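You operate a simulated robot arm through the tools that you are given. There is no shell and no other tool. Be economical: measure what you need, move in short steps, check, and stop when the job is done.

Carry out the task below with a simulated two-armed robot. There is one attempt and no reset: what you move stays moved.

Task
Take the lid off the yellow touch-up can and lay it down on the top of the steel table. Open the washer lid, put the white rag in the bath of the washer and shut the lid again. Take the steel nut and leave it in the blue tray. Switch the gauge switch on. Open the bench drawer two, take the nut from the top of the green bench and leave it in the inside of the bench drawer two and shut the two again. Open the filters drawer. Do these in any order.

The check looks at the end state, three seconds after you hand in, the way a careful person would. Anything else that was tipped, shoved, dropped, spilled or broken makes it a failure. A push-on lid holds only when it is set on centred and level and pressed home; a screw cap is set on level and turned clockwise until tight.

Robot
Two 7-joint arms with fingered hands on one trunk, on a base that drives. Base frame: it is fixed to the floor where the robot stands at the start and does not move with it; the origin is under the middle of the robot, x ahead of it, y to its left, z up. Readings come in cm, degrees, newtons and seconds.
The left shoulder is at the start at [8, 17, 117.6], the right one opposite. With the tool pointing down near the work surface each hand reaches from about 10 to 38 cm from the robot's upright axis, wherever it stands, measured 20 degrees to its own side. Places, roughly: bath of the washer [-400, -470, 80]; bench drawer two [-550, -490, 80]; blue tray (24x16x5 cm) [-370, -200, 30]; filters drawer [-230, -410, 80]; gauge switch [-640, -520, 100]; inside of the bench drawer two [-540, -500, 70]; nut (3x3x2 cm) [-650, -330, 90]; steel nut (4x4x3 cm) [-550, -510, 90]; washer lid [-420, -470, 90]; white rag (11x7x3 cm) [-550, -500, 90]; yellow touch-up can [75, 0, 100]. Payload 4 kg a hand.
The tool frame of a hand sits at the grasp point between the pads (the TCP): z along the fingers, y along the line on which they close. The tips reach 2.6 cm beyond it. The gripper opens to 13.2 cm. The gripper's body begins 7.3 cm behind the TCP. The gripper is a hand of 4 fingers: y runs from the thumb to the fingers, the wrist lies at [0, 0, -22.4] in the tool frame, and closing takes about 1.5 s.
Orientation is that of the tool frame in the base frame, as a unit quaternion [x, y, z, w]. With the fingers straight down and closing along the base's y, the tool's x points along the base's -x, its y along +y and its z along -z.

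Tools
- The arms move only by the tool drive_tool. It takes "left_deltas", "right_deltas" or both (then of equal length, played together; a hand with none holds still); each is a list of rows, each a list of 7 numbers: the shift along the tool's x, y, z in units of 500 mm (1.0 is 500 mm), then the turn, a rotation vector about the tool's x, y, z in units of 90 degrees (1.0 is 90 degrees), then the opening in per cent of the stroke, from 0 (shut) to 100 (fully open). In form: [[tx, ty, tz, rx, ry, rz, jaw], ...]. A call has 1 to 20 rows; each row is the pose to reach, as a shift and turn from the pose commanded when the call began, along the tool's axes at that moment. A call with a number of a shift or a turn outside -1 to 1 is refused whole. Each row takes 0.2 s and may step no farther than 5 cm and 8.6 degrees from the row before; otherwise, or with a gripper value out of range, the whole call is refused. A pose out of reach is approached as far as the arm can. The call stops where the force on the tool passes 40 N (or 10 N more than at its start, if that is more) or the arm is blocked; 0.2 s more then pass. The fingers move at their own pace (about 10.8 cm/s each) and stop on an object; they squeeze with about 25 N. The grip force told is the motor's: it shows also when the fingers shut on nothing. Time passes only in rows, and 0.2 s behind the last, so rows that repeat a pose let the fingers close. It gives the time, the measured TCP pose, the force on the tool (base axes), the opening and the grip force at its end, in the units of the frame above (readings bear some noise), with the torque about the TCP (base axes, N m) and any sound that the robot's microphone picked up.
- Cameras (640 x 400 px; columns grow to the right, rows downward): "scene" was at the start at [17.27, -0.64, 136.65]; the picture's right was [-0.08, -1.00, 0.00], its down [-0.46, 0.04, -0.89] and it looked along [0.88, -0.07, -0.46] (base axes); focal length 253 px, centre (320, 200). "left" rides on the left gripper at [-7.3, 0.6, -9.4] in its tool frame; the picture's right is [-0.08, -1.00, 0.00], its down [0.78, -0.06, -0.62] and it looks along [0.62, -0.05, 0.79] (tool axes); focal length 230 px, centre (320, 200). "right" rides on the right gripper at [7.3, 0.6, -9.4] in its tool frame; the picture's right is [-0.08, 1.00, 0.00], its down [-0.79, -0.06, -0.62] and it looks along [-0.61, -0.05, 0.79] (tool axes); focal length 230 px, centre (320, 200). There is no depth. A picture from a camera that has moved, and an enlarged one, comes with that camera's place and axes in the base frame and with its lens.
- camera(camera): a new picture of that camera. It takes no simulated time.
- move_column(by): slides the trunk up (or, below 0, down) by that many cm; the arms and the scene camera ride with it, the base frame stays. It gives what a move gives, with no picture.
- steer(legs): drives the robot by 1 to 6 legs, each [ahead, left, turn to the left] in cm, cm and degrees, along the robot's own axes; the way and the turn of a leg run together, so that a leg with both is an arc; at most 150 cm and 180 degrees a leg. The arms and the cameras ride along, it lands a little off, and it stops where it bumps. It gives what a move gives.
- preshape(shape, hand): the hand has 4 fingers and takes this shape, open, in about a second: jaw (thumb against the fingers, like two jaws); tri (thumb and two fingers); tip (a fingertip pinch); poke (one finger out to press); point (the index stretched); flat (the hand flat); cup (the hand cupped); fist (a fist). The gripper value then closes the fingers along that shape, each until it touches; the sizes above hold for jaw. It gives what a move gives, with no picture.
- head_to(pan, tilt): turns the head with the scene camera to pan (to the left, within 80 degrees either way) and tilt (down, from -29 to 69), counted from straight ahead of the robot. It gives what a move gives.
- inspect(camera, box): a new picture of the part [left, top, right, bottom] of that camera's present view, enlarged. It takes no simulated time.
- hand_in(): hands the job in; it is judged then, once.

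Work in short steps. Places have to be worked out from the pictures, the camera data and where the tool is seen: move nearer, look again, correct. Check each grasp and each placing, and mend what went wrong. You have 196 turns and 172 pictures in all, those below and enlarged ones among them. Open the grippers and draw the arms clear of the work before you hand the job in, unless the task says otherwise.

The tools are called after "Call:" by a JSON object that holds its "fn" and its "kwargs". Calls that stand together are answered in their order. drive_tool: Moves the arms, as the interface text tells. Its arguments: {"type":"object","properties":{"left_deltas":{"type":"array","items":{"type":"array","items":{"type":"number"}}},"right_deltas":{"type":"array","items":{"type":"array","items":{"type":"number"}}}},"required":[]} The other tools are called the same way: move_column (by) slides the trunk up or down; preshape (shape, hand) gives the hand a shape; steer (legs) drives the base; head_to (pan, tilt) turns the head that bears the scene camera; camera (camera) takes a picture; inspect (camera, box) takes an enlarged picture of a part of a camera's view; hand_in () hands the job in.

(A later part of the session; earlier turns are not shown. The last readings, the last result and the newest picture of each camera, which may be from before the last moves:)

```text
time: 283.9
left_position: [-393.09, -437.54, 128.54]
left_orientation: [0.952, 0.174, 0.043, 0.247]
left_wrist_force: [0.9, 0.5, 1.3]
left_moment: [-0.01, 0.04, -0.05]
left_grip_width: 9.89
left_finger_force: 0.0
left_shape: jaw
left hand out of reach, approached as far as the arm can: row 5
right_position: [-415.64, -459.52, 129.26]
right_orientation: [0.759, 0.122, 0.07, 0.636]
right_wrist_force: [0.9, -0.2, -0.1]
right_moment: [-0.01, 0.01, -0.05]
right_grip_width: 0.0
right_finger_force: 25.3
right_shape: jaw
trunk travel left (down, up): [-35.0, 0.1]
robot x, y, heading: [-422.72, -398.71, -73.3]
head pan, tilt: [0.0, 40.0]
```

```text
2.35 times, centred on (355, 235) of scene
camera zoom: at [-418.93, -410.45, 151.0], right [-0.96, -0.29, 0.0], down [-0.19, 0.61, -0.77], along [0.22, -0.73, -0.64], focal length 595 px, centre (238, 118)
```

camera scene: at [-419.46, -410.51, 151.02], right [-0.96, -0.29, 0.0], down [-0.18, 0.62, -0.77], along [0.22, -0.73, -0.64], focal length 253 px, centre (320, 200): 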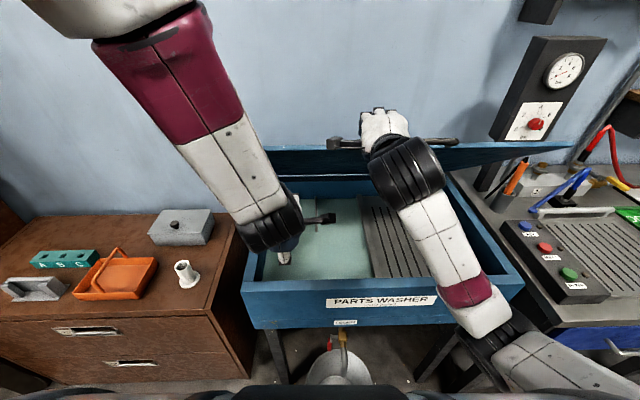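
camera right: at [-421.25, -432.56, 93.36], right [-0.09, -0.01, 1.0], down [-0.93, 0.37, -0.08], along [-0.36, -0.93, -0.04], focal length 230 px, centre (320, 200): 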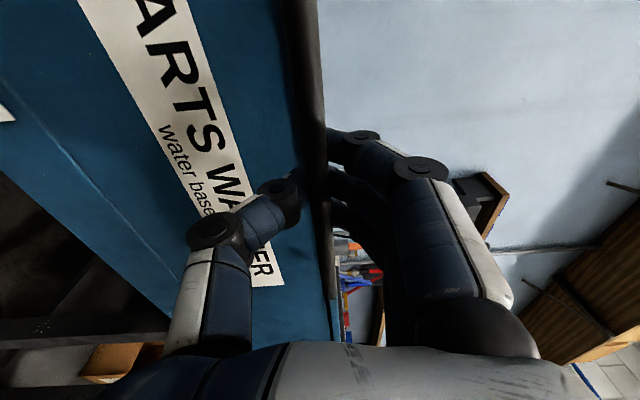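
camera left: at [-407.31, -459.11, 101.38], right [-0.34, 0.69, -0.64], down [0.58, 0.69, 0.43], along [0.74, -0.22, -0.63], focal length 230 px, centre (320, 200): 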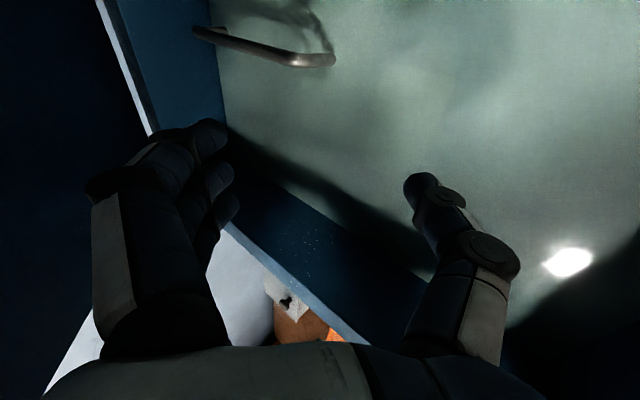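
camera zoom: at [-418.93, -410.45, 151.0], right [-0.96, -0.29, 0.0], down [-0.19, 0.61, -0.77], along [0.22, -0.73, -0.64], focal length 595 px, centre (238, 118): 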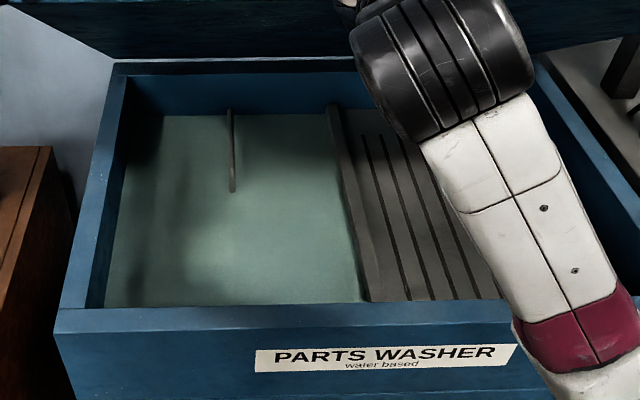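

The rag has sunk below the murky surface (nothing else around it). Moving the left hand aside before closing the lid.

Call:
{"fn": "drive_tool", "kwargs": {"left_deltas": [[0.05, -0.02, -0.01, 0, 0, 0, 75], [0.1, -0.04, -0.02, 0, 0, 0, 75], [0.15, -0.06, -0.03, 0, 0, 0, 75], [0.2, -0.08, -0.045, 0, 0, 0, 75]]}}

Call:
{"fn": "camera", "kwargs": {"camera": "left"}}

```text
time: 284.9
left_position: [-385.71, -429.93, 128.44]
left_orientation: [0.952, 0.172, 0.044, 0.248]
left_wrist_force: [0.2, 0.6, -0.2]
left_moment: [-0.01, 0.03, -0.04]
left_grip_width: 9.89
left_finger_force: 0.0
left_shape: jaw
right_position: [-415.98, -459.53, 129.21]
right_orientation: [0.759, 0.12, 0.07, 0.636]
right_wrist_force: [0.7, -0.5, -0.8]
right_moment: [0.01, -0.03, -0.01]
right_grip_width: 0.0
right_finger_force: 24.7
right_shape: jaw
trunk travel left (down, up): [-35.0, 0.1]
robot x, y, heading: [-423.23, -398.37, -73.3]
head pan, tilt: [0.0, 40.0]
```

```text
32 pictures are left
camera left: at [-394.0, -428.64, 137.09], right [-0.38, 0.79, -0.48], down [0.61, 0.61, 0.51], along [0.69, -0.1, -0.71], focal length 230 px, centre (320, 200)
```

left: 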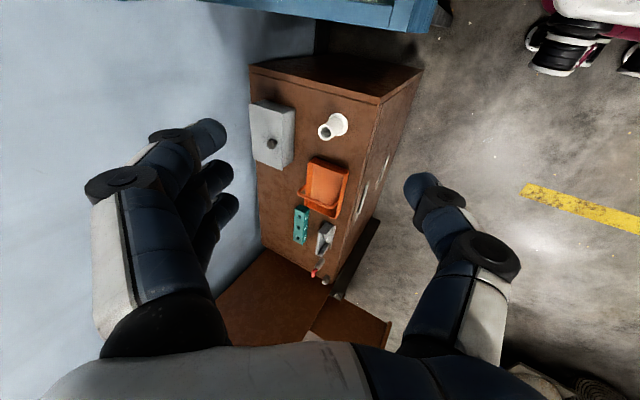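

Nothing dropped elsewhere. Closing the lid by reversing the trunk/base sequence.

Call:
{"fn": "steer", "kwargs": {"legs": [[-2.5, 0, 0]]}}

Call:
{"fn": "move_column", "kwargs": {"by": -2.6}}

Call:
{"fn": "steer", "kwargs": {"legs": [[-3, 0, 0]]}}

Call:
{"fn": "move_column", "kwargs": {"by": -3}}

Call:
{"fn": "steer", "kwargs": {"legs": [[-2.5, 0, 0]]}}

Call:
{"fn": "move_column", "kwargs": {"by": -3.5}}

Call:
{"fn": "steer", "kwargs": {"legs": [[-2.5, 0, 0]]}}

Call:
{"fn": "camera", "kwargs": {"camera": "scene"}}

```text
time: 285.7
left_position: [-386.48, -427.93, 128.37]
left_orientation: [0.953, 0.172, 0.045, 0.247]
left_wrist_force: [0.3, -0.5, -0.2]
left_moment: [-0.01, -0.03, 0.03]
left_grip_width: 9.85
left_finger_force: 0.0
left_shape: jaw
right_position: [-416.79, -457.64, 129.01]
right_orientation: [0.761, 0.121, 0.07, 0.634]
right_wrist_force: [5.5, -11.8, -11.3]
right_moment: [-0.36, -0.14, 0.05]
right_grip_width: 0.0
right_finger_force: 24.6
right_shape: jaw
trunk travel left (down, up): [-35.0, 0.1]
robot x, y, heading: [-423.87, -396.21, -73.5]
head pan, tilt: [0.0, 40.0]
```

```text
time: 286.4
left_position: [-386.62, -427.62, 125.91]
left_orientation: [0.952, 0.173, 0.045, 0.247]
left_wrist_force: [-0.3, 0.4, 0.2]
left_moment: [0.02, 0.0, 0.01]
left_grip_width: 9.87
left_finger_force: 0.0
left_shape: jaw
right_position: [-416.93, -457.26, 126.47]
right_orientation: [0.76, 0.12, 0.07, 0.635]
right_wrist_force: [-0.4, -0.2, 1.0]
right_moment: [-0.03, -0.04, 0.0]
right_grip_width: 0.0
right_finger_force: 25.1
right_shape: jaw
trunk travel left (down, up): [-32.4, 2.7]
robot x, y, heading: [-423.46, -396.42, -73.4]
head pan, tilt: [0.0, 40.0]
```

```text
time: 287.2
left_position: [-387.32, -424.99, 125.88]
left_orientation: [0.953, 0.172, 0.044, 0.246]
left_wrist_force: [0.4, 0.8, -0.1]
left_moment: [-0.02, 0.01, -0.03]
left_grip_width: 9.88
left_finger_force: 0.0
left_shape: jaw
right_position: [-417.56, -454.87, 126.31]
right_orientation: [0.761, 0.12, 0.07, 0.634]
right_wrist_force: [4.3, -10.5, -8.5]
right_moment: [-0.06, -0.03, 0.03]
right_grip_width: 0.0
right_finger_force: 25.1
right_shape: jaw
trunk travel left (down, up): [-32.4, 2.7]
robot x, y, heading: [-424.25, -393.56, -73.1]
head pan, tilt: [0.0, 40.0]
```

```text
time: 288.0
left_position: [-387.49, -424.41, 123.09]
left_orientation: [0.952, 0.172, 0.045, 0.248]
left_wrist_force: [0.0, 0.1, -0.6]
left_moment: [-0.02, -0.01, -0.01]
left_grip_width: 9.9
left_finger_force: 0.1
left_shape: jaw
right_position: [-417.73, -454.23, 123.78]
right_orientation: [0.759, 0.119, 0.072, 0.636]
right_wrist_force: [-6.5, 13.8, 11.6]
right_moment: [0.2, -0.24, 0.39]
right_grip_width: 0.0
right_finger_force: 24.2
right_shape: jaw
trunk travel left (down, up): [-29.4, 5.7]
robot x, y, heading: [-424.47, -393.42, -73.3]
head pan, tilt: [0.0, 40.0]
```

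```text
time: 288.8
left_position: [-388.03, -422.77, 122.82]
left_orientation: [0.953, 0.172, 0.045, 0.247]
left_wrist_force: [-0.1, -0.7, 1.2]
left_moment: [-0.02, 0.03, 0.03]
left_grip_width: 9.85
left_finger_force: 0.1
left_shape: jaw
right_position: [-418.25, -452.48, 123.04]
right_orientation: [0.763, 0.119, 0.069, 0.632]
right_wrist_force: [3.8, -12.5, -9.9]
right_moment: [-0.03, -0.04, 0.0]
right_grip_width: 0.0
right_finger_force: 24.9
right_shape: jaw
trunk travel left (down, up): [-29.4, 5.7]
robot x, y, heading: [-425.05, -390.89, -73.5]
head pan, tilt: [0.0, 40.0]
```

```text
time: 289.6
left_position: [-388.23, -422.31, 119.5]
left_orientation: [0.952, 0.173, 0.045, 0.248]
left_wrist_force: [0.0, -0.4, 0.8]
left_moment: [0.01, 0.0, -0.02]
left_grip_width: 9.85
left_finger_force: 0.1
left_shape: jaw
right_position: [-418.33, -452.08, 119.95]
right_orientation: [0.76, 0.12, 0.071, 0.635]
right_wrist_force: [-5.1, 10.2, 5.6]
right_moment: [0.19, -0.07, 0.3]
right_grip_width: 0.0
right_finger_force: 25.0
right_shape: jaw
trunk travel left (down, up): [-25.9, 9.2]
robot x, y, heading: [-424.71, -391.57, -73.3]
head pan, tilt: [0.0, 40.0]
```

```text
time: 290.4
left_position: [-388.76, -420.41, 119.29]
left_orientation: [0.953, 0.172, 0.044, 0.245]
left_wrist_force: [-0.2, -0.8, -0.7]
left_moment: [0.04, -0.01, 0.0]
left_grip_width: 9.84
left_finger_force: 0.0
left_shape: jaw
right_position: [-418.93, -450.25, 119.51]
right_orientation: [0.764, 0.12, 0.069, 0.63]
right_wrist_force: [6.8, -18.4, -11.7]
right_moment: [-0.01, -0.01, 0.02]
right_grip_width: 0.03
right_finger_force: 24.9
right_shape: jaw
trunk travel left (down, up): [-25.9, 9.2]
robot x, y, heading: [-425.75, -388.97, -73.5]
head pan, tilt: [0.0, 40.0]
```

```text
31 pictures are left
camera scene: at [-422.07, -401.98, 141.84], right [-0.96, -0.29, 0.0], down [-0.18, 0.62, -0.76], along [0.22, -0.73, -0.65], focal length 253 px, centre (320, 200)
```

scene: 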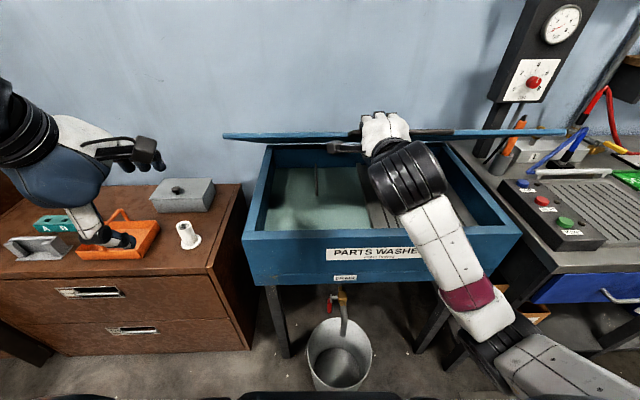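

Continuing to lower with trunk and small backward base steps.

Call:
{"fn": "move_column", "kwargs": {"by": -3.5}}

Call:
{"fn": "steer", "kwargs": {"legs": [[-2.3, 0, 0]]}}

Call:
{"fn": "move_column", "kwargs": {"by": -4}}

Call:
{"fn": "steer", "kwargs": {"legs": [[-2.1, 0, 0]]}}

Call:
{"fn": "move_column", "kwargs": {"by": -4}}

Call:
{"fn": "steer", "kwargs": {"legs": [[-1.6, 0, 0]]}}

Call:
{"fn": "move_column", "kwargs": {"by": -4}}

Call:
{"fn": "camera", "kwargs": {"camera": "scene"}}

```text
time: 291.2
left_position: [-388.78, -419.94, 115.92]
left_orientation: [0.953, 0.172, 0.045, 0.247]
left_wrist_force: [0.1, -0.3, 0.4]
left_moment: [0.02, -0.02, -0.03]
left_grip_width: 9.89
left_finger_force: 0.0
left_shape: jaw
right_position: [-419.1, -449.92, 116.33]
right_orientation: [0.762, 0.12, 0.07, 0.633]
right_wrist_force: [-0.4, 0.0, 0.3]
right_moment: [0.02, 0.02, 0.0]
right_grip_width: 0.0
right_finger_force: 24.8
right_shape: jaw
trunk travel left (down, up): [-22.4, 12.7]
robot x, y, heading: [-425.78, -389.28, -73.4]
head pan, tilt: [0.0, 40.0]
```

```text
time: 292.1
left_position: [-389.34, -418.17, 115.9]
left_orientation: [0.952, 0.174, 0.045, 0.246]
left_wrist_force: [0.0, 0.0, -0.5]
left_moment: [-0.01, -0.01, -0.01]
left_grip_width: 9.86
left_finger_force: 0.1
left_shape: jaw
right_position: [-419.62, -448.38, 115.54]
right_orientation: [0.769, 0.121, 0.064, 0.625]
right_wrist_force: [5.6, -14.9, -7.4]
right_moment: [-0.03, -0.03, 0.0]
right_grip_width: 0.01
right_finger_force: 25.0
right_shape: jaw
trunk travel left (down, up): [-22.4, 12.7]
robot x, y, heading: [-426.88, -386.68, -73.2]
head pan, tilt: [0.0, 40.0]
stopped in leg 1: the force on the tool passed its limit at 48 N (the readings are from after the stop); the commanded pose is now the measured one
```

```text
time: 292.9
left_position: [-389.45, -418.29, 111.29]
left_orientation: [0.955, 0.173, 0.044, 0.236]
left_wrist_force: [-0.8, -1.0, 0.2]
left_moment: [-0.02, 0.0, 0.04]
left_grip_width: 9.86
left_finger_force: 0.0
left_shape: jaw
right_position: [-419.7, -447.94, 111.54]
right_orientation: [0.767, 0.12, 0.065, 0.627]
right_wrist_force: [-0.4, 0.9, 0.0]
right_moment: [-0.01, 0.02, 0.01]
right_grip_width: 0.0
right_finger_force: 24.8
right_shape: jaw
trunk travel left (down, up): [-18.4, 16.7]
robot x, y, heading: [-426.64, -386.89, -73.4]
head pan, tilt: [0.0, 40.0]
```

```text
time: 293.9
left_position: [-389.74, -416.65, 111.22]
left_orientation: [0.955, 0.173, 0.043, 0.235]
left_wrist_force: [-0.3, -0.1, 0.0]
left_moment: [0.01, -0.05, -0.02]
left_grip_width: 9.89
left_finger_force: 0.1
left_shape: jaw
right_position: [-420.29, -446.56, 110.96]
right_orientation: [0.772, 0.123, 0.061, 0.621]
right_wrist_force: [6.0, -14.9, -6.3]
right_moment: [0.04, -0.04, 0.01]
right_grip_width: 0.0
right_finger_force: 24.9
right_shape: jaw
trunk travel left (down, up): [-18.4, 16.7]
robot x, y, heading: [-426.85, -385.1, -73.4]
head pan, tilt: [0.0, 40.0]
stopped in leg 1: the force on the tool passed its limit at 44 N (the readings are from after the stop); the commanded pose is now the measured one
```

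```text
time: 294.7
left_position: [-389.35, -418.12, 104.4]
left_orientation: [0.965, 0.174, 0.038, 0.193]
left_wrist_force: [1.0, -0.1, 0.1]
left_moment: [0.0, 0.01, -0.01]
left_grip_width: 9.88
left_finger_force: 0.0
left_shape: jaw
right_position: [-420.19, -446.36, 107.1]
right_orientation: [0.771, 0.121, 0.062, 0.622]
right_wrist_force: [0.4, -2.2, -2.5]
right_moment: [0.02, -0.02, -0.02]
right_grip_width: 0.01
right_finger_force: 25.1
right_shape: jaw
trunk travel left (down, up): [-14.4, 20.7]
robot x, y, heading: [-427.31, -385.2, -73.0]
head pan, tilt: [0.0, 40.0]
```

```text
time: 295.6
left_position: [-389.62, -416.65, 104.28]
left_orientation: [0.965, 0.174, 0.038, 0.192]
left_wrist_force: [0.0, -0.5, 0.4]
left_moment: [0.01, -0.01, 0.02]
left_grip_width: 9.86
left_finger_force: 0.0
left_shape: jaw
right_position: [-420.57, -445.38, 106.66]
right_orientation: [0.775, 0.122, 0.059, 0.618]
right_wrist_force: [4.9, -17.2, -5.1]
right_moment: [0.11, -0.07, 0.03]
right_grip_width: 0.0
right_finger_force: 25.0
right_shape: jaw
trunk travel left (down, up): [-14.4, 20.7]
robot x, y, heading: [-427.45, -383.23, -73.4]
head pan, tilt: [0.0, 40.0]
stopped in leg 1: the force on the tool passed its limit at 43 N (the readings are from after the stop); the commanded pose is now the measured one
```

```text
time: 296.4
left_position: [-389.25, -417.99, 96.85]
left_orientation: [0.974, 0.175, 0.032, 0.137]
left_wrist_force: [0.3, 0.1, 0.7]
left_moment: [-0.01, -0.01, 0.0]
left_grip_width: 9.86
left_finger_force: 0.0
left_shape: jaw
right_position: [-420.59, -444.99, 102.76]
right_orientation: [0.773, 0.122, 0.059, 0.62]
right_wrist_force: [1.6, -3.3, -2.4]
right_moment: [0.02, -0.01, -0.03]
right_grip_width: 0.0
right_finger_force: 25.1
right_shape: jaw
trunk travel left (down, up): [-10.4, 24.7]
robot x, y, heading: [-427.41, -383.1, -73.3]
head pan, tilt: [0.0, 40.0]
```

```text
30 pictures are left
camera scene: at [-420.51, -406.9, 125.5], right [-0.96, -0.29, 0.0], down [-0.19, 0.62, -0.77], along [0.22, -0.73, -0.64], focal length 253 px, centre (320, 200)
```

scene: 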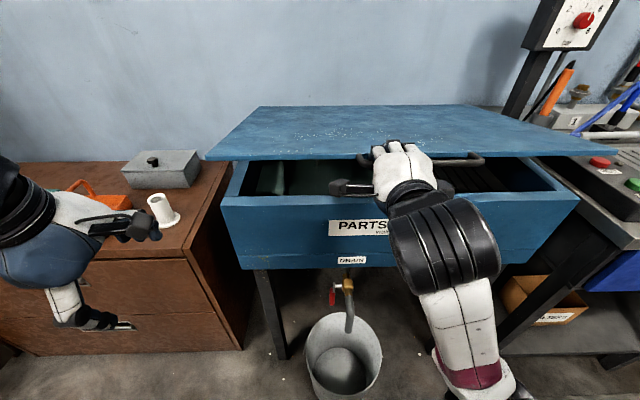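

Almost closed. Lowering the last 10 cm.

Call:
{"fn": "move_column", "kwargs": {"by": -4}}

Call:
{"fn": "steer", "kwargs": {"legs": [[-0.8, 0, 0]]}}

Call:
{"fn": "move_column", "kwargs": {"by": -4}}

Call:
{"fn": "move_column", "kwargs": {"by": -2}}

Call:
{"fn": "camera", "kwargs": {"camera": "scene"}}

```text
time: 297.1
left_position: [-389.14, -418.67, 90.76]
left_orientation: [0.98, 0.176, 0.027, 0.091]
left_wrist_force: [-0.4, -0.1, 0.4]
left_moment: [-0.03, -0.03, 0.0]
left_grip_width: 9.89
left_finger_force: 0.0
left_shape: jaw
right_position: [-420.85, -444.59, 99.15]
right_orientation: [0.777, 0.122, 0.061, 0.615]
right_wrist_force: [-6.3, 21.8, 2.3]
right_moment: [-0.27, -0.13, 0.05]
right_grip_width: 0.02
right_finger_force: 24.9
right_shape: jaw
trunk travel left (down, up): [-7.3, 27.8]
robot x, y, heading: [-427.26, -383.19, -73.3]
head pan, tilt: [0.0, 40.0]
stopped: the force on the tool passed its limit at 44 N (the readings are from after the stop); the commanded pose is now the measured one
```

```text
time: 297.8
left_position: [-389.08, -418.28, 90.48]
left_orientation: [0.98, 0.175, 0.027, 0.089]
left_wrist_force: [-0.4, 1.0, 0.3]
left_moment: [0.02, 0.01, 0.0]
left_grip_width: 9.87
left_finger_force: 0.1
left_shape: jaw
right_position: [-420.73, -444.39, 98.98]
right_orientation: [0.778, 0.123, 0.06, 0.614]
right_wrist_force: [1.8, -2.7, -1.9]
right_moment: [0.02, -0.01, -0.02]
right_grip_width: 0.0
right_finger_force: 25.0
right_shape: jaw
trunk travel left (down, up): [-7.3, 27.8]
robot x, y, heading: [-427.78, -382.17, -73.5]
head pan, tilt: [0.0, 40.0]
```

```text
time: 298.4
left_position: [-389.33, -418.49, 85.91]
left_orientation: [0.983, 0.175, 0.021, 0.05]
left_wrist_force: [0.1, 0.4, -0.2]
left_moment: [-0.04, -0.02, -0.02]
left_grip_width: 9.86
left_finger_force: 0.0
left_shape: jaw
right_position: [-420.79, -444.38, 95.03]
right_orientation: [0.788, 0.124, 0.061, 0.6]
right_wrist_force: [-7.0, 24.3, -0.7]
right_moment: [-0.14, -0.05, 0.11]
right_grip_width: 0.0
right_finger_force: 25.0
right_shape: jaw
trunk travel left (down, up): [-4.8, 30.3]
robot x, y, heading: [-427.54, -382.48, -73.3]
head pan, tilt: [0.0, 40.0]
stopped: the force on the tool passed its limit at 46 N (the readings are from after the stop); the commanded pose is now the measured one
```

```text
time: 298.7
left_position: [-389.25, -418.54, 85.46]
left_orientation: [0.983, 0.175, 0.022, 0.048]
left_wrist_force: [-0.5, 1.0, -1.0]
left_moment: [-0.01, -0.05, -0.01]
left_grip_width: 9.88
left_finger_force: 0.1
left_shape: jaw
right_position: [-420.82, -444.42, 94.21]
right_orientation: [0.79, 0.124, 0.061, 0.597]
right_wrist_force: [-10.9, 30.1, -0.8]
right_moment: [-0.22, -0.12, 0.08]
right_grip_width: 0.0
right_finger_force: 24.7
right_shape: jaw
trunk travel left (down, up): [-4.4, 30.7]
robot x, y, heading: [-427.8, -382.21, -73.5]
head pan, tilt: [0.0, 40.0]
stopped: the force on the tool passed its limit at 44 N (the readings are from after the stop); the commanded pose is now the measured one
```

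```text
29 pictures are left
camera scene: at [-419.14, -411.87, 118.38], right [-0.96, -0.29, 0.0], down [-0.18, 0.61, -0.77], along [0.22, -0.74, -0.64], focal length 253 px, centre (320, 200)
```

scene: 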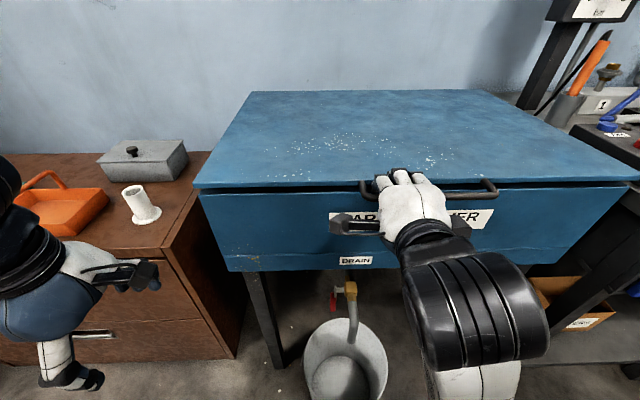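

A slight gap remains; the hand presses forward. Backing 1 cm and lowering again.

Call:
{"fn": "steer", "kwargs": {"legs": [[-1.2, 0, 0]]}}

Call:
{"fn": "move_column", "kwargs": {"by": -2}}

Call:
{"fn": "inspect", "kwargs": {"camera": "scene", "box": [180, 150, 640, 290]}}

```text
time: 299.5
left_position: [-389.63, -417.78, 85.28]
left_orientation: [0.983, 0.174, 0.021, 0.046]
left_wrist_force: [-0.5, -0.8, 0.1]
left_moment: [0.04, 0.01, -0.02]
left_grip_width: 9.87
left_finger_force: 0.1
left_shape: jaw
right_position: [-421.02, -443.66, 93.98]
right_orientation: [0.792, 0.123, 0.058, 0.596]
right_wrist_force: [2.3, -7.9, -1.7]
right_moment: [0.01, 0.01, -0.04]
right_grip_width: 0.0
right_finger_force: 24.9
right_shape: jaw
trunk travel left (down, up): [-4.4, 30.7]
robot x, y, heading: [-427.85, -381.37, -73.2]
head pan, tilt: [0.0, 40.0]
```

```text
time: 300.1
left_position: [-389.2, -418.01, 81.79]
left_orientation: [0.984, 0.175, 0.018, 0.017]
left_wrist_force: [0.5, 0.1, 0.0]
left_moment: [0.0, -0.01, -0.02]
left_grip_width: 9.87
left_finger_force: 0.0
left_shape: jaw
right_position: [-420.82, -444.46, 90.3]
right_orientation: [0.801, 0.125, 0.059, 0.583]
right_wrist_force: [3.9, -6.7, 22.1]
right_moment: [0.55, 0.08, -0.07]
right_grip_width: 0.0
right_finger_force: 24.6
right_shape: jaw
trunk travel left (down, up): [-2.4, 32.7]
robot x, y, heading: [-428.11, -381.44, -73.4]
head pan, tilt: [0.0, 40.0]
stopped: the force on the tool passed its limit at 43 N (the readings are from after the stop); the commanded pose is now the measured one
```

```text
1.39 times, centred on (410, 220) of scene
camera zoom: at [-418.7, -412.94, 115.94], right [-0.96, -0.29, 0.0], down [-0.18, 0.61, -0.77], along [0.22, -0.73, -0.64], focal length 352 px, centre (195, 172)
```

zoom: 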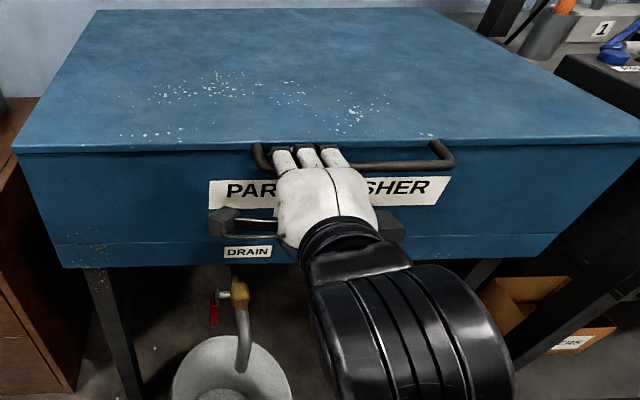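

Lid is fully shut (contact force up). Releasing the bar and withdrawing straight back.

Call:
{"fn": "drive_tool", "kwargs": {"right_deltas": [[0, 0, 0, 0, 0, 0, 40], [0, 0, 0, 0, 0, 0, 45], [0, 0, 0, 0, 0, 0, 45], [0, 0, 0, 0, 0, 0, 45], [0, -0.016, -0.05, 0, 0, 0, 45], [0, -0.033, -0.1, 0, 0, 0, 45], [0, -0.05, -0.152, 0, 0, 0, 45]]}}

Call:
{"fn": "steer", "kwargs": {"legs": [[-20, 0, 0]]}}

Call:
{"fn": "move_column", "kwargs": {"by": 16.5}}

Call:
{"fn": "camera", "kwargs": {"camera": "scene"}}

```text
time: 301.4
left_position: [-389.6, -418.32, 81.7]
left_orientation: [0.985, 0.173, 0.019, 0.017]
left_wrist_force: [-0.6, 0.6, 0.6]
left_moment: [0.0, 0.01, 0.01]
left_grip_width: 9.89
left_finger_force: 0.0
left_shape: jaw
right_position: [-420.4, -443.44, 89.69]
right_orientation: [0.806, 0.11, 0.048, 0.58]
right_wrist_force: [-15.7, -7.5, -2.8]
right_moment: [0.45, -0.55, -0.48]
right_grip_width: 5.68
right_finger_force: 0.0
right_shape: jaw
right hand out of reach, approached as far as the arm can: row 5, 6
trunk travel left (down, up): [-2.4, 32.7]
robot x, y, heading: [-428.12, -381.51, -73.4]
head pan, tilt: [0.0, 40.0]
stopped in row 6 (right hand): the force on the tool passed its limit at 47 N (the readings are from after the stop); the commanded pose is now the measured one
```

```text
time: 302.4
left_position: [-390.25, -415.47, 81.75]
left_orientation: [0.985, 0.172, 0.018, 0.017]
left_wrist_force: [0.2, -0.1, 0.4]
left_moment: [0.0, 0.01, 0.02]
left_grip_width: 9.85
left_finger_force: 0.1
left_shape: jaw
right_position: [-421.09, -440.76, 90.08]
right_orientation: [0.802, 0.111, 0.05, 0.585]
right_wrist_force: [0.8, -4.5, 9.8]
right_moment: [-0.14, -0.09, 0.0]
right_grip_width: 6.62
right_finger_force: 0.0
right_shape: jaw
trunk travel left (down, up): [-2.4, 32.7]
robot x, y, heading: [-429.28, -378.43, -73.6]
head pan, tilt: [0.0, 40.0]
stopped in leg 1: the force on the tool passed its limit at 49 N (the readings are from after the stop); the commanded pose is now the measured one
```

```text
time: 304.2
left_position: [-390.33, -415.51, 98.19]
left_orientation: [0.985, 0.172, 0.017, 0.017]
left_wrist_force: [-0.1, 0.3, -0.3]
left_moment: [0.02, -0.01, 0.02]
left_grip_width: 9.87
left_finger_force: 0.1
left_shape: jaw
right_position: [-421.08, -440.81, 106.34]
right_orientation: [0.804, 0.111, 0.048, 0.582]
right_wrist_force: [0.6, -0.3, 0.1]
right_moment: [0.06, 0.01, -0.01]
right_grip_width: 5.95
right_finger_force: 0.1
right_shape: jaw
trunk travel left (down, up): [-18.9, 16.2]
robot x, y, heading: [-429.15, -378.68, -73.6]
head pan, tilt: [0.0, 40.0]
```

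```text
27 pictures are left
camera scene: at [-424.35, -394.6, 134.73], right [-0.96, -0.28, 0.0], down [-0.18, 0.62, -0.77], along [0.22, -0.73, -0.64], focal length 253 px, centre (320, 200)
```

scene: 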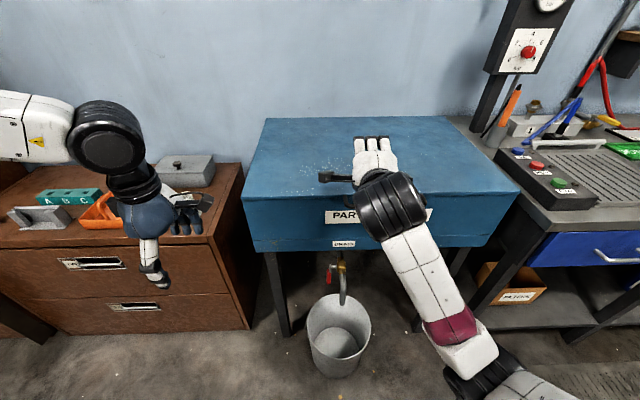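

The hand came free while rising. Checking that the lid stayed shut and nothing was disturbed.

Call:
{"fn": "inspect", "kwargs": {"camera": "scene", "box": [150, 110, 530, 290]}}

Call:
{"fn": "steer", "kwargs": {"legs": [[-25, 0, 0]]}}

Call:
{"fn": "camera", "kwargs": {"camera": "scene"}}

```text
1.68 times, centred on (340, 200) of scene
camera zoom: at [-424.35, -394.6, 134.73], right [-0.96, -0.28, 0.0], down [-0.18, 0.62, -0.77], along [0.22, -0.73, -0.64], focal length 426 px, centre (286, 200)
```

zoom: 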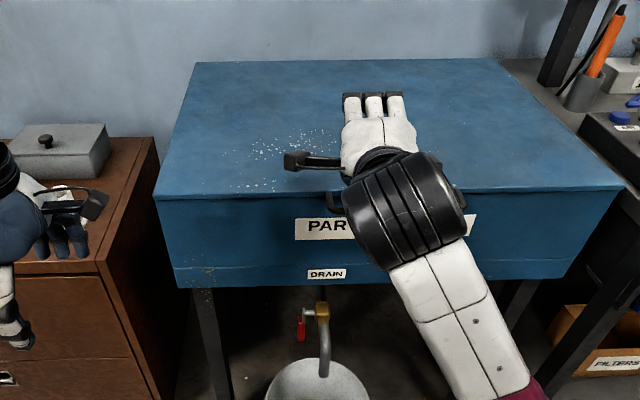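

```text
time: 306.1
left_position: [-397.37, -391.92, 98.3]
left_orientation: [0.985, 0.169, 0.018, 0.018]
left_wrist_force: [0.4, 1.0, -0.3]
left_moment: [-0.02, -0.01, 0.01]
left_grip_width: 9.89
left_finger_force: 0.1
left_shape: jaw
right_position: [-428.44, -416.99, 106.47]
right_orientation: [0.803, 0.109, 0.048, 0.584]
right_wrist_force: [0.6, -0.5, 0.3]
right_moment: [0.02, 0.0, -0.03]
right_grip_width: 5.93
right_finger_force: 0.1
right_shape: jaw
trunk travel left (down, up): [-18.9, 16.2]
robot x, y, heading: [-436.02, -354.65, -73.8]
head pan, tilt: [0.0, 40.0]
```

```text
25 pictures are left
camera scene: at [-431.42, -370.77, 134.77], right [-0.96, -0.28, 0.0], down [-0.18, 0.62, -0.77], along [0.21, -0.74, -0.64], focal length 253 px, centre (320, 200)
```

scene: 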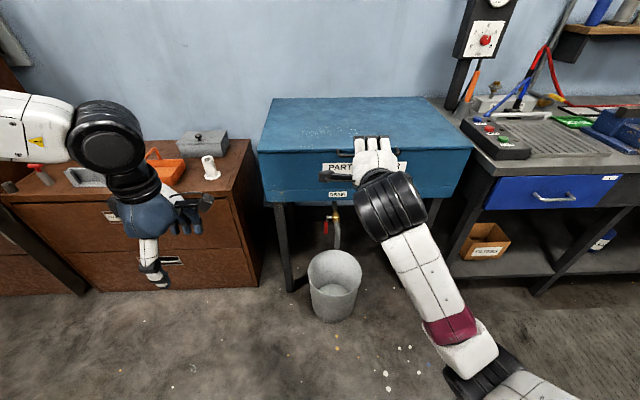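

Washer lid is shut and everything is in order. Re-tucking the right hand to vertical (first undoing its pitch), and raising the left hand.

Call:
{"fn": "drive_tool", "kwargs": {"right_deltas": [[0, 0.02, -0.06, -0.08, 0, 0, 45], [0, 0.04, -0.12, -0.15, 0, 0, 45], [0, 0.06, -0.16, -0.202, 0, 0, 45]], "left_deltas": [[0, 0, -0.09, 0, 0, 0, 75], [0, 0, -0.18, 0, 0, 0, 75], [0, 0, -0.36, 0, 0, 0, 75]]}}

Call:
{"fn": "drive_tool", "kwargs": {"right_deltas": [[0, 0.02, -0.02, 0.051, 0.051, -0.051, 45], [0, 0.04, -0.04, 0.103, 0.103, -0.103, 45], [0, 0.06, -0.06, 0.154, 0.154, -0.154, 45], [0, 0.08, -0.08, 0.205, 0.205, -0.205, 45], [0, 0.1, -0.1, 0.257, 0.257, -0.257, 45], [0, 0.12, -0.12, 0.308, 0.308, -0.308, 45], [0, 0.14, -0.14, 0.36, 0.36, -0.36, 45], [0, 0.16, -0.16, 0.41, 0.41, -0.41, 45], [0, 0.18, -0.18, 0.462, 0.462, -0.462, 45], [0, 0.2, -0.2, 0.513, 0.513, -0.513, 45], [0, 0.22, -0.22, 0.564, 0.564, -0.564, 45], [0, 0.23, -0.24, 0.616, 0.616, -0.616, 45], [0, 0.24, -0.26, 0.667, 0.667, -0.667, 45], [0, 0.25, -0.28, 0.718, 0.718, -0.718, 45], [0, 0.25, -0.28, 0.77, 0.77, -0.77, 45]]}}

```text
refused: row 3 steps farther than a row can; nothing moved
```

```text
time: 309.4
left_position: [-397.45, -392.02, 98.2]
left_orientation: [0.985, 0.169, 0.018, 0.018]
left_wrist_force: [0.0, 0.5, -0.1]
left_moment: [0.01, -0.01, 0.02]
left_grip_width: 9.85
left_finger_force: 0.0
left_shape: jaw
right_position: [-423.72, -397.29, 72.08]
right_orientation: [0.652, 0.75, -0.094, -0.06]
right_wrist_force: [-0.1, 0.3, 0.0]
right_moment: [0.01, -0.03, -0.02]
right_grip_width: 5.93
right_finger_force: 0.0
right_shape: jaw
right hand out of reach, approached as far as the arm can: row 1, 2, 3, 4, 5, 6, 7, 8, 9, 10, 11, 12, 13, 14, 15
trunk travel left (down, up): [-18.9, 16.2]
robot x, y, heading: [-435.99, -355.08, -74.1]
head pan, tilt: [0.0, 40.0]
stopped in row 15 (right hand): the arm was blocked; the commanded pose is now the measured one
```

The right arm took an odd route and ended low in front. Look before moving it.

Call:
{"fn": "camera", "kwargs": {"camera": "scene"}}

```text
24 pictures are left
camera scene: at [-431.42, -370.84, 134.76], right [-0.96, -0.28, 0.0], down [-0.18, 0.62, -0.77], along [0.21, -0.74, -0.64], focal length 253 px, centre (320, 200)
```

scene: 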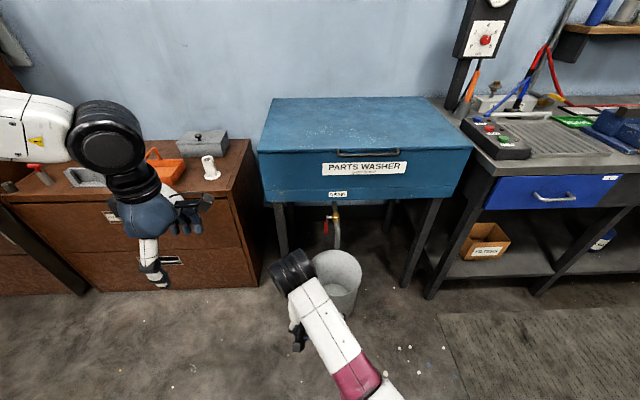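

Right arm is free, just low. Moving it right, then up, levelling it; also raising the left hand.

Call:
{"fn": "drive_tool", "kwargs": {"right_deltas": [[-0.011, -0.077, 0.018, 0, 0, 0, 45], [-0.022, -0.154, 0.035, 0, 0, 0, 45], [-0.033, -0.231, 0.053, -0.03, 0, 0, 45], [-0.044, -0.308, 0.07, -0.06, 0, 0, 45], [-0.054, -0.386, 0.088, -0.09, 0, 0, 45], [-0.057, -0.405, 0.005, -0.12, 0, 0, 45], [-0.06, -0.424, -0.078, -0.138, 0, 0, 45], [-0.063, -0.443, -0.161, -0.138, 0, 0, 45], [-0.066, -0.462, -0.244, -0.138, 0, 0, 45], [-0.069, -0.481, -0.327, -0.138, 0, 0, 45], [-0.072, -0.5, -0.41, -0.138, 0, 0, 45], [-0.075, -0.519, -0.493, -0.138, 0, 0, 45], [-0.078, -0.538, -0.576, -0.138, 0, 0, 45], [-0.08, -0.55, -0.65, -0.138, 0, 0, 45], [-0.082, -0.564, -0.72, -0.138, 0, 0, 45]]}}

Call:
{"fn": "drive_tool", "kwargs": {"left_deltas": [[0, 0, -0.09, 0, 0, 0, 75], [0, 0, -0.18, 0, 0, 0, 60], [0, 0, -0.27, 0, 0, 0, 50], [0, 0, -0.36, 0, 0, 0, 50]]}}

```text
time: 312.6
left_position: [-397.46, -392.13, 98.22]
left_orientation: [0.985, 0.169, 0.019, 0.017]
left_wrist_force: [-0.2, 0.2, 0.5]
left_moment: [-0.02, 0.01, 0.01]
left_grip_width: 9.9
left_finger_force: 0.0
left_shape: jaw
right_position: [-430.74, -389.33, 75.03]
right_orientation: [0.653, 0.755, -0.038, 0.042]
right_wrist_force: [1.1, -0.3, 0.2]
right_moment: [-0.01, -0.01, 0.01]
right_grip_width: 5.96
right_finger_force: 0.0
right_shape: jaw
right hand out of reach, approached as far as the arm can: row 1, 2, 3, 4, 5, 6, 7, 8, 9, 10, 11, 12, 13, 14, 15
trunk travel left (down, up): [-18.9, 16.2]
robot x, y, heading: [-435.72, -354.94, -73.7]
head pan, tilt: [0.0, 40.0]
```

```text
time: 313.6
left_position: [-398.26, -391.43, 116.21]
left_orientation: [0.985, 0.168, 0.018, 0.017]
left_wrist_force: [0.3, 0.4, -0.1]
left_moment: [0.02, 0.0, 0.03]
left_grip_width: 6.68
left_finger_force: 0.0
left_shape: jaw
right_position: [-430.84, -389.26, 75.13]
right_orientation: [0.653, 0.755, -0.038, 0.043]
right_wrist_force: [-1.0, -0.1, 0.6]
right_moment: [-0.02, -0.02, 0.05]
right_grip_width: 5.92
right_finger_force: 0.0
right_shape: jaw
trunk travel left (down, up): [-18.9, 16.2]
robot x, y, heading: [-435.79, -354.75, -73.9]
head pan, tilt: [0.0, 40.0]
```

The elbow is folded in an awkward branch. Commanding the right hand outward (forward) so the arm can unfold.

Call:
{"fn": "drive_tool", "kwargs": {"right_deltas": [[-0.09, 0, 0, 0, 0, 0, 45], [-0.18, 0, 0, 0, 0, 0, 45], [-0.27, 0, 0, 0, 0, 0, 45], [-0.36, 0, 0, 0, 0, 0, 45], [-0.45, 0, 0, 0, 0, 0, 45], [-0.5, 0, 0, 0, 0, 0, 45], [-0.5, 0, 0, 0, 0, 0, 45], [-0.5, 0, 0, 0, 0, 0, 45], [-0.5, 0, 0, 0, 0, 0, 45]]}}

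Call:
{"fn": "camera", "kwargs": {"camera": "scene"}}

```text
time: 315.6
left_position: [-398.28, -391.54, 116.1]
left_orientation: [0.985, 0.168, 0.019, 0.018]
left_wrist_force: [0.2, 0.2, -0.4]
left_moment: [-0.01, 0.0, -0.01]
left_grip_width: 6.68
left_finger_force: 0.2
left_shape: jaw
right_position: [-423.06, -395.2, 76.61]
right_orientation: [0.655, 0.753, -0.05, 0.037]
right_wrist_force: [-0.6, -0.3, -0.2]
right_moment: [0.0, 0.01, 0.02]
right_grip_width: 5.96
right_finger_force: 0.1
right_shape: jaw
right hand out of reach, approached as far as the arm can: row 1, 2, 3, 4, 5, 6, 7, 8, 9
trunk travel left (down, up): [-18.9, 16.2]
robot x, y, heading: [-436.04, -355.05, -73.9]
head pan, tilt: [0.0, 40.0]
```

```text
23 pictures are left
camera scene: at [-431.4, -370.85, 134.76], right [-0.96, -0.28, 0.0], down [-0.18, 0.62, -0.77], along [0.21, -0.74, -0.64], focal length 253 px, centre (320, 200)
```

scene: 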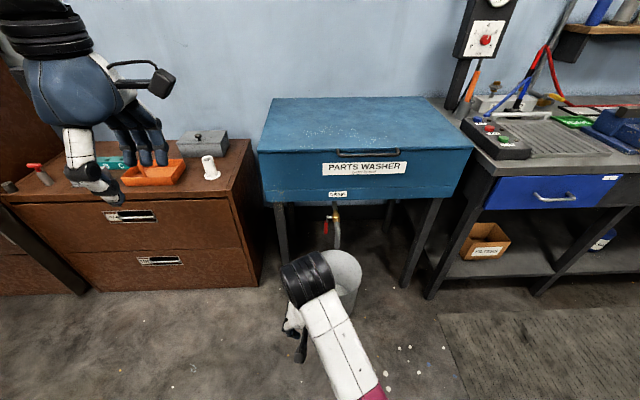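

Trying an intermediate target: straight ahead but low, so the folded arm can extend first.

Call:
{"fn": "drive_tool", "kwargs": {"right_deltas": [[0, 0, 0.09, 0, 0, 0, 45], [0, 0, 0.18, 0, 0, 0, 45], [0, 0, 0.27, 0, 0, 0, 45], [0, 0, 0.36, 0, 0, 0, 45], [0, 0, 0.45, 0, 0, 0, 45], [0, 0, 0.54, 0, 0, 0, 45], [0, 0, 0.63, 0, 0, 0, 45], [0, 0, 0.63, 0, 0, 0, 45], [0, 0, 0.63, 0, 0, 0, 45], [0, 0, 0.63, 0, 0, 0, 45]]}}

```text
time: 318.1
left_position: [-398.33, -391.39, 116.02]
left_orientation: [0.985, 0.17, 0.018, 0.017]
left_wrist_force: [-0.4, 1.0, 0.3]
left_moment: [0.01, -0.01, 0.02]
left_grip_width: 6.68
left_finger_force: 0.1
left_shape: jaw
right_position: [-425.11, -395.94, 43.98]
right_orientation: [0.658, 0.748, -0.087, 0.029]
right_wrist_force: [-0.4, 0.9, -0.5]
right_moment: [0.0, 0.0, 0.01]
right_grip_width: 5.94
right_finger_force: 0.1
right_shape: jaw
right hand out of reach, approached as far as the arm can: row 1, 2, 3, 4, 5, 6, 7, 8, 9, 10
trunk travel left (down, up): [-18.9, 16.2]
robot x, y, heading: [-436.16, -354.77, -73.9]
head pan, tilt: [0.0, 40.0]
stopped in row 10 (right hand): the arm was blocked; the commanded pose is now the measured one
```

Command is re-synced at z 44. Rotating back to fingers-forward while going forward and up, to retrace the joint path.

Call:
{"fn": "drive_tool", "kwargs": {"right_deltas": [[-0.03, 0, -0.04, -0.051, -0.051, 0.051, 45], [-0.06, 0, -0.09, -0.103, -0.103, 0.103, 45], [-0.09, 0, -0.14, -0.154, -0.154, 0.154, 45], [-0.12, 0, -0.2, -0.205, -0.205, 0.205, 45], [-0.15, 0, -0.26, -0.257, -0.257, 0.257, 45], [-0.18, -0.02, -0.33, -0.308, -0.308, 0.308, 45], [-0.21, -0.04, -0.4, -0.36, -0.36, 0.36, 45], [-0.24, -0.06, -0.47, -0.41, -0.41, 0.41, 45], [-0.27, -0.08, -0.54, -0.462, -0.462, 0.462, 45], [-0.3, -0.1, -0.61, -0.513, -0.513, 0.513, 45], [-0.33, -0.12, -0.68, -0.564, -0.564, 0.564, 45], [-0.36, -0.14, -0.76, -0.616, -0.616, 0.616, 45], [-0.38, -0.16, -0.84, -0.667, -0.667, 0.667, 45], [-0.4, -0.18, -0.92, -0.718, -0.718, 0.718, 45], [-0.4, -0.2, -1.0, -0.77, -0.77, 0.77, 45], [-0.4, -0.22, -1.0, -0.77, -0.77, 0.77, 45], [-0.4, -0.24, -1.0, -0.77, -0.77, 0.77, 45]]}}

Call:
{"fn": "camera", "kwargs": {"camera": "scene"}}

```text
time: 321.6
left_position: [-398.42, -391.47, 116.26]
left_orientation: [0.985, 0.169, 0.019, 0.017]
left_wrist_force: [-0.2, -0.7, 0.0]
left_moment: [-0.01, 0.02, 0.02]
left_grip_width: 6.65
left_finger_force: 0.2
left_shape: jaw
right_position: [-430.7, -408.23, 97.49]
right_orientation: [0.644, 0.07, 0.019, 0.762]
right_wrist_force: [-0.2, -0.1, -0.7]
right_moment: [-0.01, 0.01, 0.01]
right_grip_width: 5.92
right_finger_force: 0.1
right_shape: jaw
trunk travel left (down, up): [-18.9, 16.2]
robot x, y, heading: [-436.37, -354.54, -74.0]
head pan, tilt: [0.0, 40.0]
```

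```text
22 pictures are left
camera scene: at [-431.41, -370.84, 134.76], right [-0.96, -0.28, 0.0], down [-0.18, 0.62, -0.77], along [0.21, -0.74, -0.64], focal length 253 px, centre (320, 200)
```

scene: 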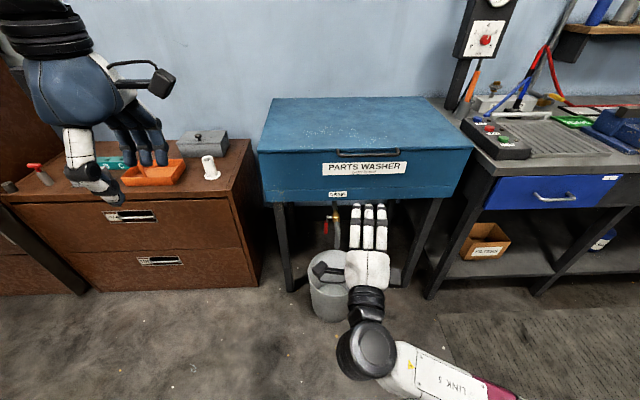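

Recovered to the fingers-forward branch. Moving to the known-good spot (fwd 58, right 20), level, then reversing the original rotation.

Call:
{"fn": "drive_tool", "kwargs": {"right_deltas": [[-0.05, 0, 0.03, 0.03, 0, 0, 45], [-0.1, 0, 0.06, 0.06, 0, 0, 45], [-0.15, 0, 0.09, 0.1, 0, 0, 45], [-0.2, 0.03, 0.12, 0.1, 0, 0, 45], [-0.21, 0.05, 0.12, 0.1, 0, 0, 45]]}}

Call:
{"fn": "drive_tool", "kwargs": {"right_deltas": [[0, 0.03, 0, 0.051, 0.051, -0.051, 45], [0, 0.06, 0, 0.103, 0.103, -0.103, 45], [0, 0.09, 0, 0.154, 0.154, -0.154, 45], [0, 0.12, 0, 0.205, 0.205, -0.205, 45], [0, 0.15, -0.03, 0.257, 0.257, -0.257, 45], [0, 0.175, -0.06, 0.308, 0.308, -0.308, 45], [0, 0.2, -0.09, 0.36, 0.36, -0.36, 45], [0, 0.225, -0.13, 0.41, 0.41, -0.41, 45], [0, 0.25, -0.17, 0.462, 0.462, -0.462, 45], [0, 0.275, -0.21, 0.513, 0.513, -0.513, 45], [0, 0.3, -0.26, 0.564, 0.564, -0.564, 45], [0, 0.325, -0.31, 0.616, 0.616, -0.616, 45], [0, 0.35, -0.37, 0.667, 0.667, -0.667, 45], [0, 0.375, -0.42, 0.718, 0.718, -0.718, 45], [0, 0.4, -0.46, 0.77, 0.77, -0.77, 45]]}}

```text
time: 322.9
left_position: [-398.3, -391.45, 116.13]
left_orientation: [0.985, 0.169, 0.018, 0.017]
left_wrist_force: [0.1, -0.2, 0.3]
left_moment: [0.02, 0.01, 0.01]
left_grip_width: 6.69
left_finger_force: 0.0
left_shape: jaw
right_position: [-440.18, -415.08, 102.03]
right_orientation: [0.702, 0.072, 0.014, 0.708]
right_wrist_force: [-0.8, -0.1, 0.5]
right_moment: [-0.01, -0.01, 0.02]
right_grip_width: 5.97
right_finger_force: 0.1
right_shape: jaw
trunk travel left (down, up): [-18.9, 16.2]
robot x, y, heading: [-435.67, -354.9, -73.9]
head pan, tilt: [0.0, 40.0]
```

```text
time: 325.8
left_position: [-398.33, -391.52, 115.93]
left_orientation: [0.985, 0.169, 0.018, 0.017]
left_wrist_force: [0.0, -0.3, -0.6]
left_moment: [0.02, 0.04, 0.03]
left_grip_width: 6.66
left_finger_force: 0.0
left_shape: jaw
right_position: [-435.75, -389.71, 81.94]
right_orientation: [0.687, 0.711, -0.124, 0.084]
right_wrist_force: [0.3, 0.8, 0.7]
right_moment: [0.0, 0.03, -0.01]
right_grip_width: 5.93
right_finger_force: 0.0
right_shape: jaw
right hand out of reach, approached as far as the arm can: row 2, 3, 4, 5, 6, 7, 8, 9, 10, 11, 12, 13, 14
trunk travel left (down, up): [-18.9, 16.2]
robot x, y, heading: [-436.02, -354.82, -73.8]
head pan, tilt: [0.0, 40.0]
stopped in row 14 (right hand): the arm was blocked; the commanded pose is now the measured one
```

The right arm insists on that low branch, but in this pose (fwd 34, z 82) it is harmless if I stay ≥58 from the bench line. I'll yaw the left hand back to normal and drive to the mat.

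Call:
{"fn": "drive_tool", "kwargs": {"left_deltas": [[-0.02, 0.02, 0, 0, 0, -0.09, 50], [-0.04, 0.04, 0, 0, 0, -0.18, 50], [-0.06, 0.06, 0, 0, 0, -0.27, 50], [-0.08, 0.08, 0, 0, 0, -0.36, 50], [-0.1, 0.1, 0, 0, 0, -0.45, 50], [-0.12, 0.12, 0, 0, 0, -0.54, 50], [-0.14, 0.14, 0, 0, 0, -0.63, 50], [-0.16, 0.16, 0, 0, 0, -0.72, 50], [-0.18, 0.16, 0, 0, 0, -0.81, 50], [-0.2, 0.16, 0, 0, 0, -0.9, 50], [-0.2, 0.16, 0, 0, 0, -0.99, 50]]}}

Call:
{"fn": "steer", "kwargs": {"legs": [[0, -150, 0], [0, -21, 0], [38, 0, 0]]}}

Call:
{"fn": "head_to", "kwargs": {"pan": 0, "tilt": 35}}

Call:
{"fn": "camera", "kwargs": {"camera": "scene"}}

```text
time: 328.2
left_position: [-405.12, -402.22, 116.23]
left_orientation: [0.582, 0.813, 0.0, 0.026]
left_wrist_force: [-0.4, 0.0, -0.2]
left_moment: [0.01, -0.04, 0.01]
left_grip_width: 6.64
left_finger_force: 0.0
left_shape: jaw
right_position: [-435.8, -389.62, 82.05]
right_orientation: [0.687, 0.711, -0.124, 0.085]
right_wrist_force: [0.7, 0.7, 0.5]
right_moment: [0.02, 0.01, -0.01]
right_grip_width: 5.95
right_finger_force: 0.1
right_shape: jaw
trunk travel left (down, up): [-18.9, 16.2]
robot x, y, heading: [-436.35, -354.87, -74.1]
head pan, tilt: [0.0, 40.0]
```

```text
time: 345.5
left_position: [-558.89, -486.24, 116.2]
left_orientation: [0.583, 0.812, 0.0, 0.025]
left_wrist_force: [0.2, -0.7, 0.3]
left_moment: [0.02, 0.0, 0.01]
left_grip_width: 6.69
left_finger_force: 0.1
left_shape: jaw
right_position: [-589.68, -473.52, 82.03]
right_orientation: [0.687, 0.711, -0.123, 0.085]
right_wrist_force: [1.1, 0.6, -0.2]
right_moment: [0.0, 0.02, -0.02]
right_grip_width: 5.94
right_finger_force: 0.1
right_shape: jaw
trunk travel left (down, up): [-18.9, 16.2]
robot x, y, heading: [-589.93, -438.5, -73.9]
head pan, tilt: [0.0, 40.0]
```

```text
time: 346.2
left_position: [-558.97, -486.24, 116.31]
left_orientation: [0.583, 0.812, 0.0, 0.025]
left_wrist_force: [0.1, 0.8, -0.3]
left_moment: [-0.01, 0.02, 0.01]
left_grip_width: 6.68
left_finger_force: 0.1
left_shape: jaw
right_position: [-589.77, -473.5, 82.01]
right_orientation: [0.687, 0.711, -0.123, 0.084]
right_wrist_force: [0.0, -0.3, -0.2]
right_moment: [0.01, 0.02, -0.03]
right_grip_width: 5.96
right_finger_force: 0.1
right_shape: jaw
trunk travel left (down, up): [-18.9, 16.2]
robot x, y, heading: [-589.57, -438.86, -73.8]
head pan, tilt: [0.0, 35.0]
```

```text
21 pictures are left
camera scene: at [-585.11, -455.0, 135.51], right [-0.96, -0.28, 0.0], down [-0.16, 0.55, -0.82], along [0.23, -0.79, -0.57], focal length 253 px, centre (320, 200)
```

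scene: 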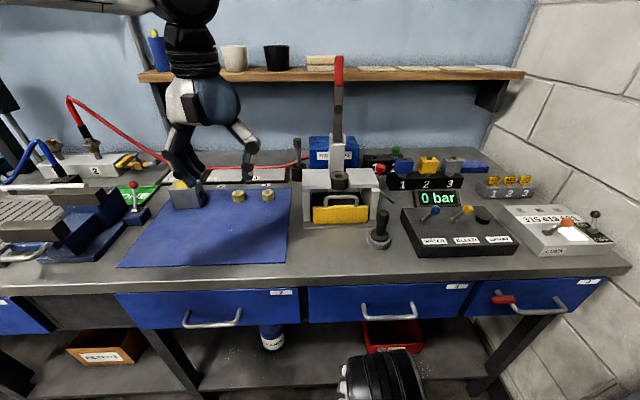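

Steel nut re-measured at [-551.4, -511.3]. Driving 6 cm closer, then hovering the left hand over it with a 30° forward tilt.

Call:
{"fn": "steer", "kwargs": {"legs": [[6, 0, 0]]}}

Call:
{"fn": "drive_tool", "kwargs": {"left_deltas": [[-0.05, 0, 0.03, 0, -0.05, 0, 50], [-0.1, 0, 0.06, 0, -0.1, 0, 50], [-0.15, 0, 0.1, 0, -0.15, 0, 50], [-0.2, 0, 0.14, 0, -0.2, 0, 50], [-0.25, 0, 0.18, 0, -0.25, 0, 50], [-0.3, 0, 0.22, 0, -0.3, 0, 50], [-0.35, 0, 0.26, 0, -0.333, 0, 50], [-0.39, 0.004, 0.3, 0, -0.333, 0, 50], [-0.39, 0.004, 0.3, 0, -0.333, 0, 50]]}}

Call:
{"fn": "inspect", "kwargs": {"camera": "scene", "box": [180, 100, 340, 240]}}

```text
time: 347.2
left_position: [-557.28, -491.92, 116.23]
left_orientation: [0.583, 0.812, 0.0, 0.024]
left_wrist_force: [-0.3, -0.4, -0.4]
left_moment: [0.0, -0.01, 0.0]
left_grip_width: 6.65
left_finger_force: 0.1
left_shape: jaw
right_position: [-587.93, -479.26, 81.97]
right_orientation: [0.687, 0.711, -0.123, 0.085]
right_wrist_force: [-1.0, -0.8, -0.7]
right_moment: [0.01, -0.02, -0.01]
right_grip_width: 5.95
right_finger_force: 0.1
right_shape: jaw
trunk travel left (down, up): [-18.9, 16.2]
robot x, y, heading: [-587.95, -444.62, -74.0]
head pan, tilt: [0.0, 35.0]
```

```text
time: 349.2
left_position: [-550.51, -510.8, 102.24]
left_orientation: [0.563, 0.778, -0.151, 0.235]
left_wrist_force: [0.3, 0.5, -0.2]
left_moment: [-0.03, 0.0, 0.01]
left_grip_width: 6.63
left_finger_force: 0.0
left_shape: jaw
right_position: [-588.06, -479.11, 82.03]
right_orientation: [0.687, 0.711, -0.123, 0.085]
right_wrist_force: [-0.4, -0.5, -0.2]
right_moment: [-0.02, 0.02, -0.03]
right_grip_width: 5.93
right_finger_force: 0.1
right_shape: jaw
trunk travel left (down, up): [-18.9, 16.2]
robot x, y, heading: [-588.2, -444.62, -73.9]
head pan, tilt: [0.0, 35.0]
```

```text
2.86 times, centred on (260, 170) of scene
camera zoom: at [-583.48, -460.71, 135.52], right [-0.96, -0.28, 0.0], down [-0.16, 0.55, -0.82], along [0.23, -0.79, -0.57], focal length 723 px, centre (491, 286)
```

zoom: 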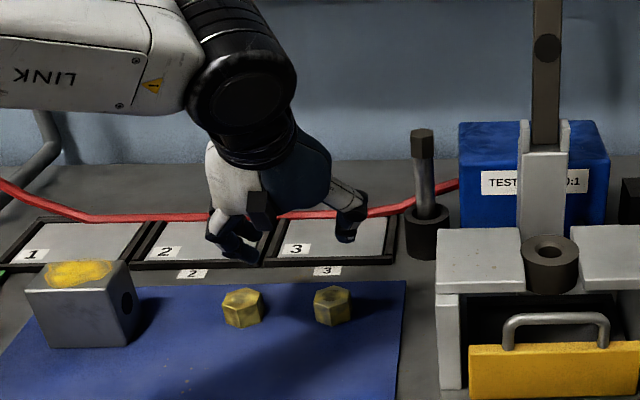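

Call:
{"fn": "camera", "kwargs": {"camera": "left"}}

```text
19 pictures are left
camera left: at [-549.75, -511.9, 114.12], right [-0.92, -0.38, 0.01], down [-0.38, 0.92, 0.1], along [-0.05, 0.09, -0.99], focal length 230 px, centre (320, 200)
```

left: 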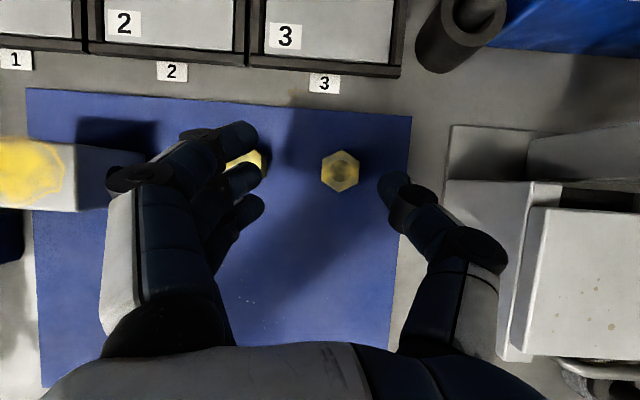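

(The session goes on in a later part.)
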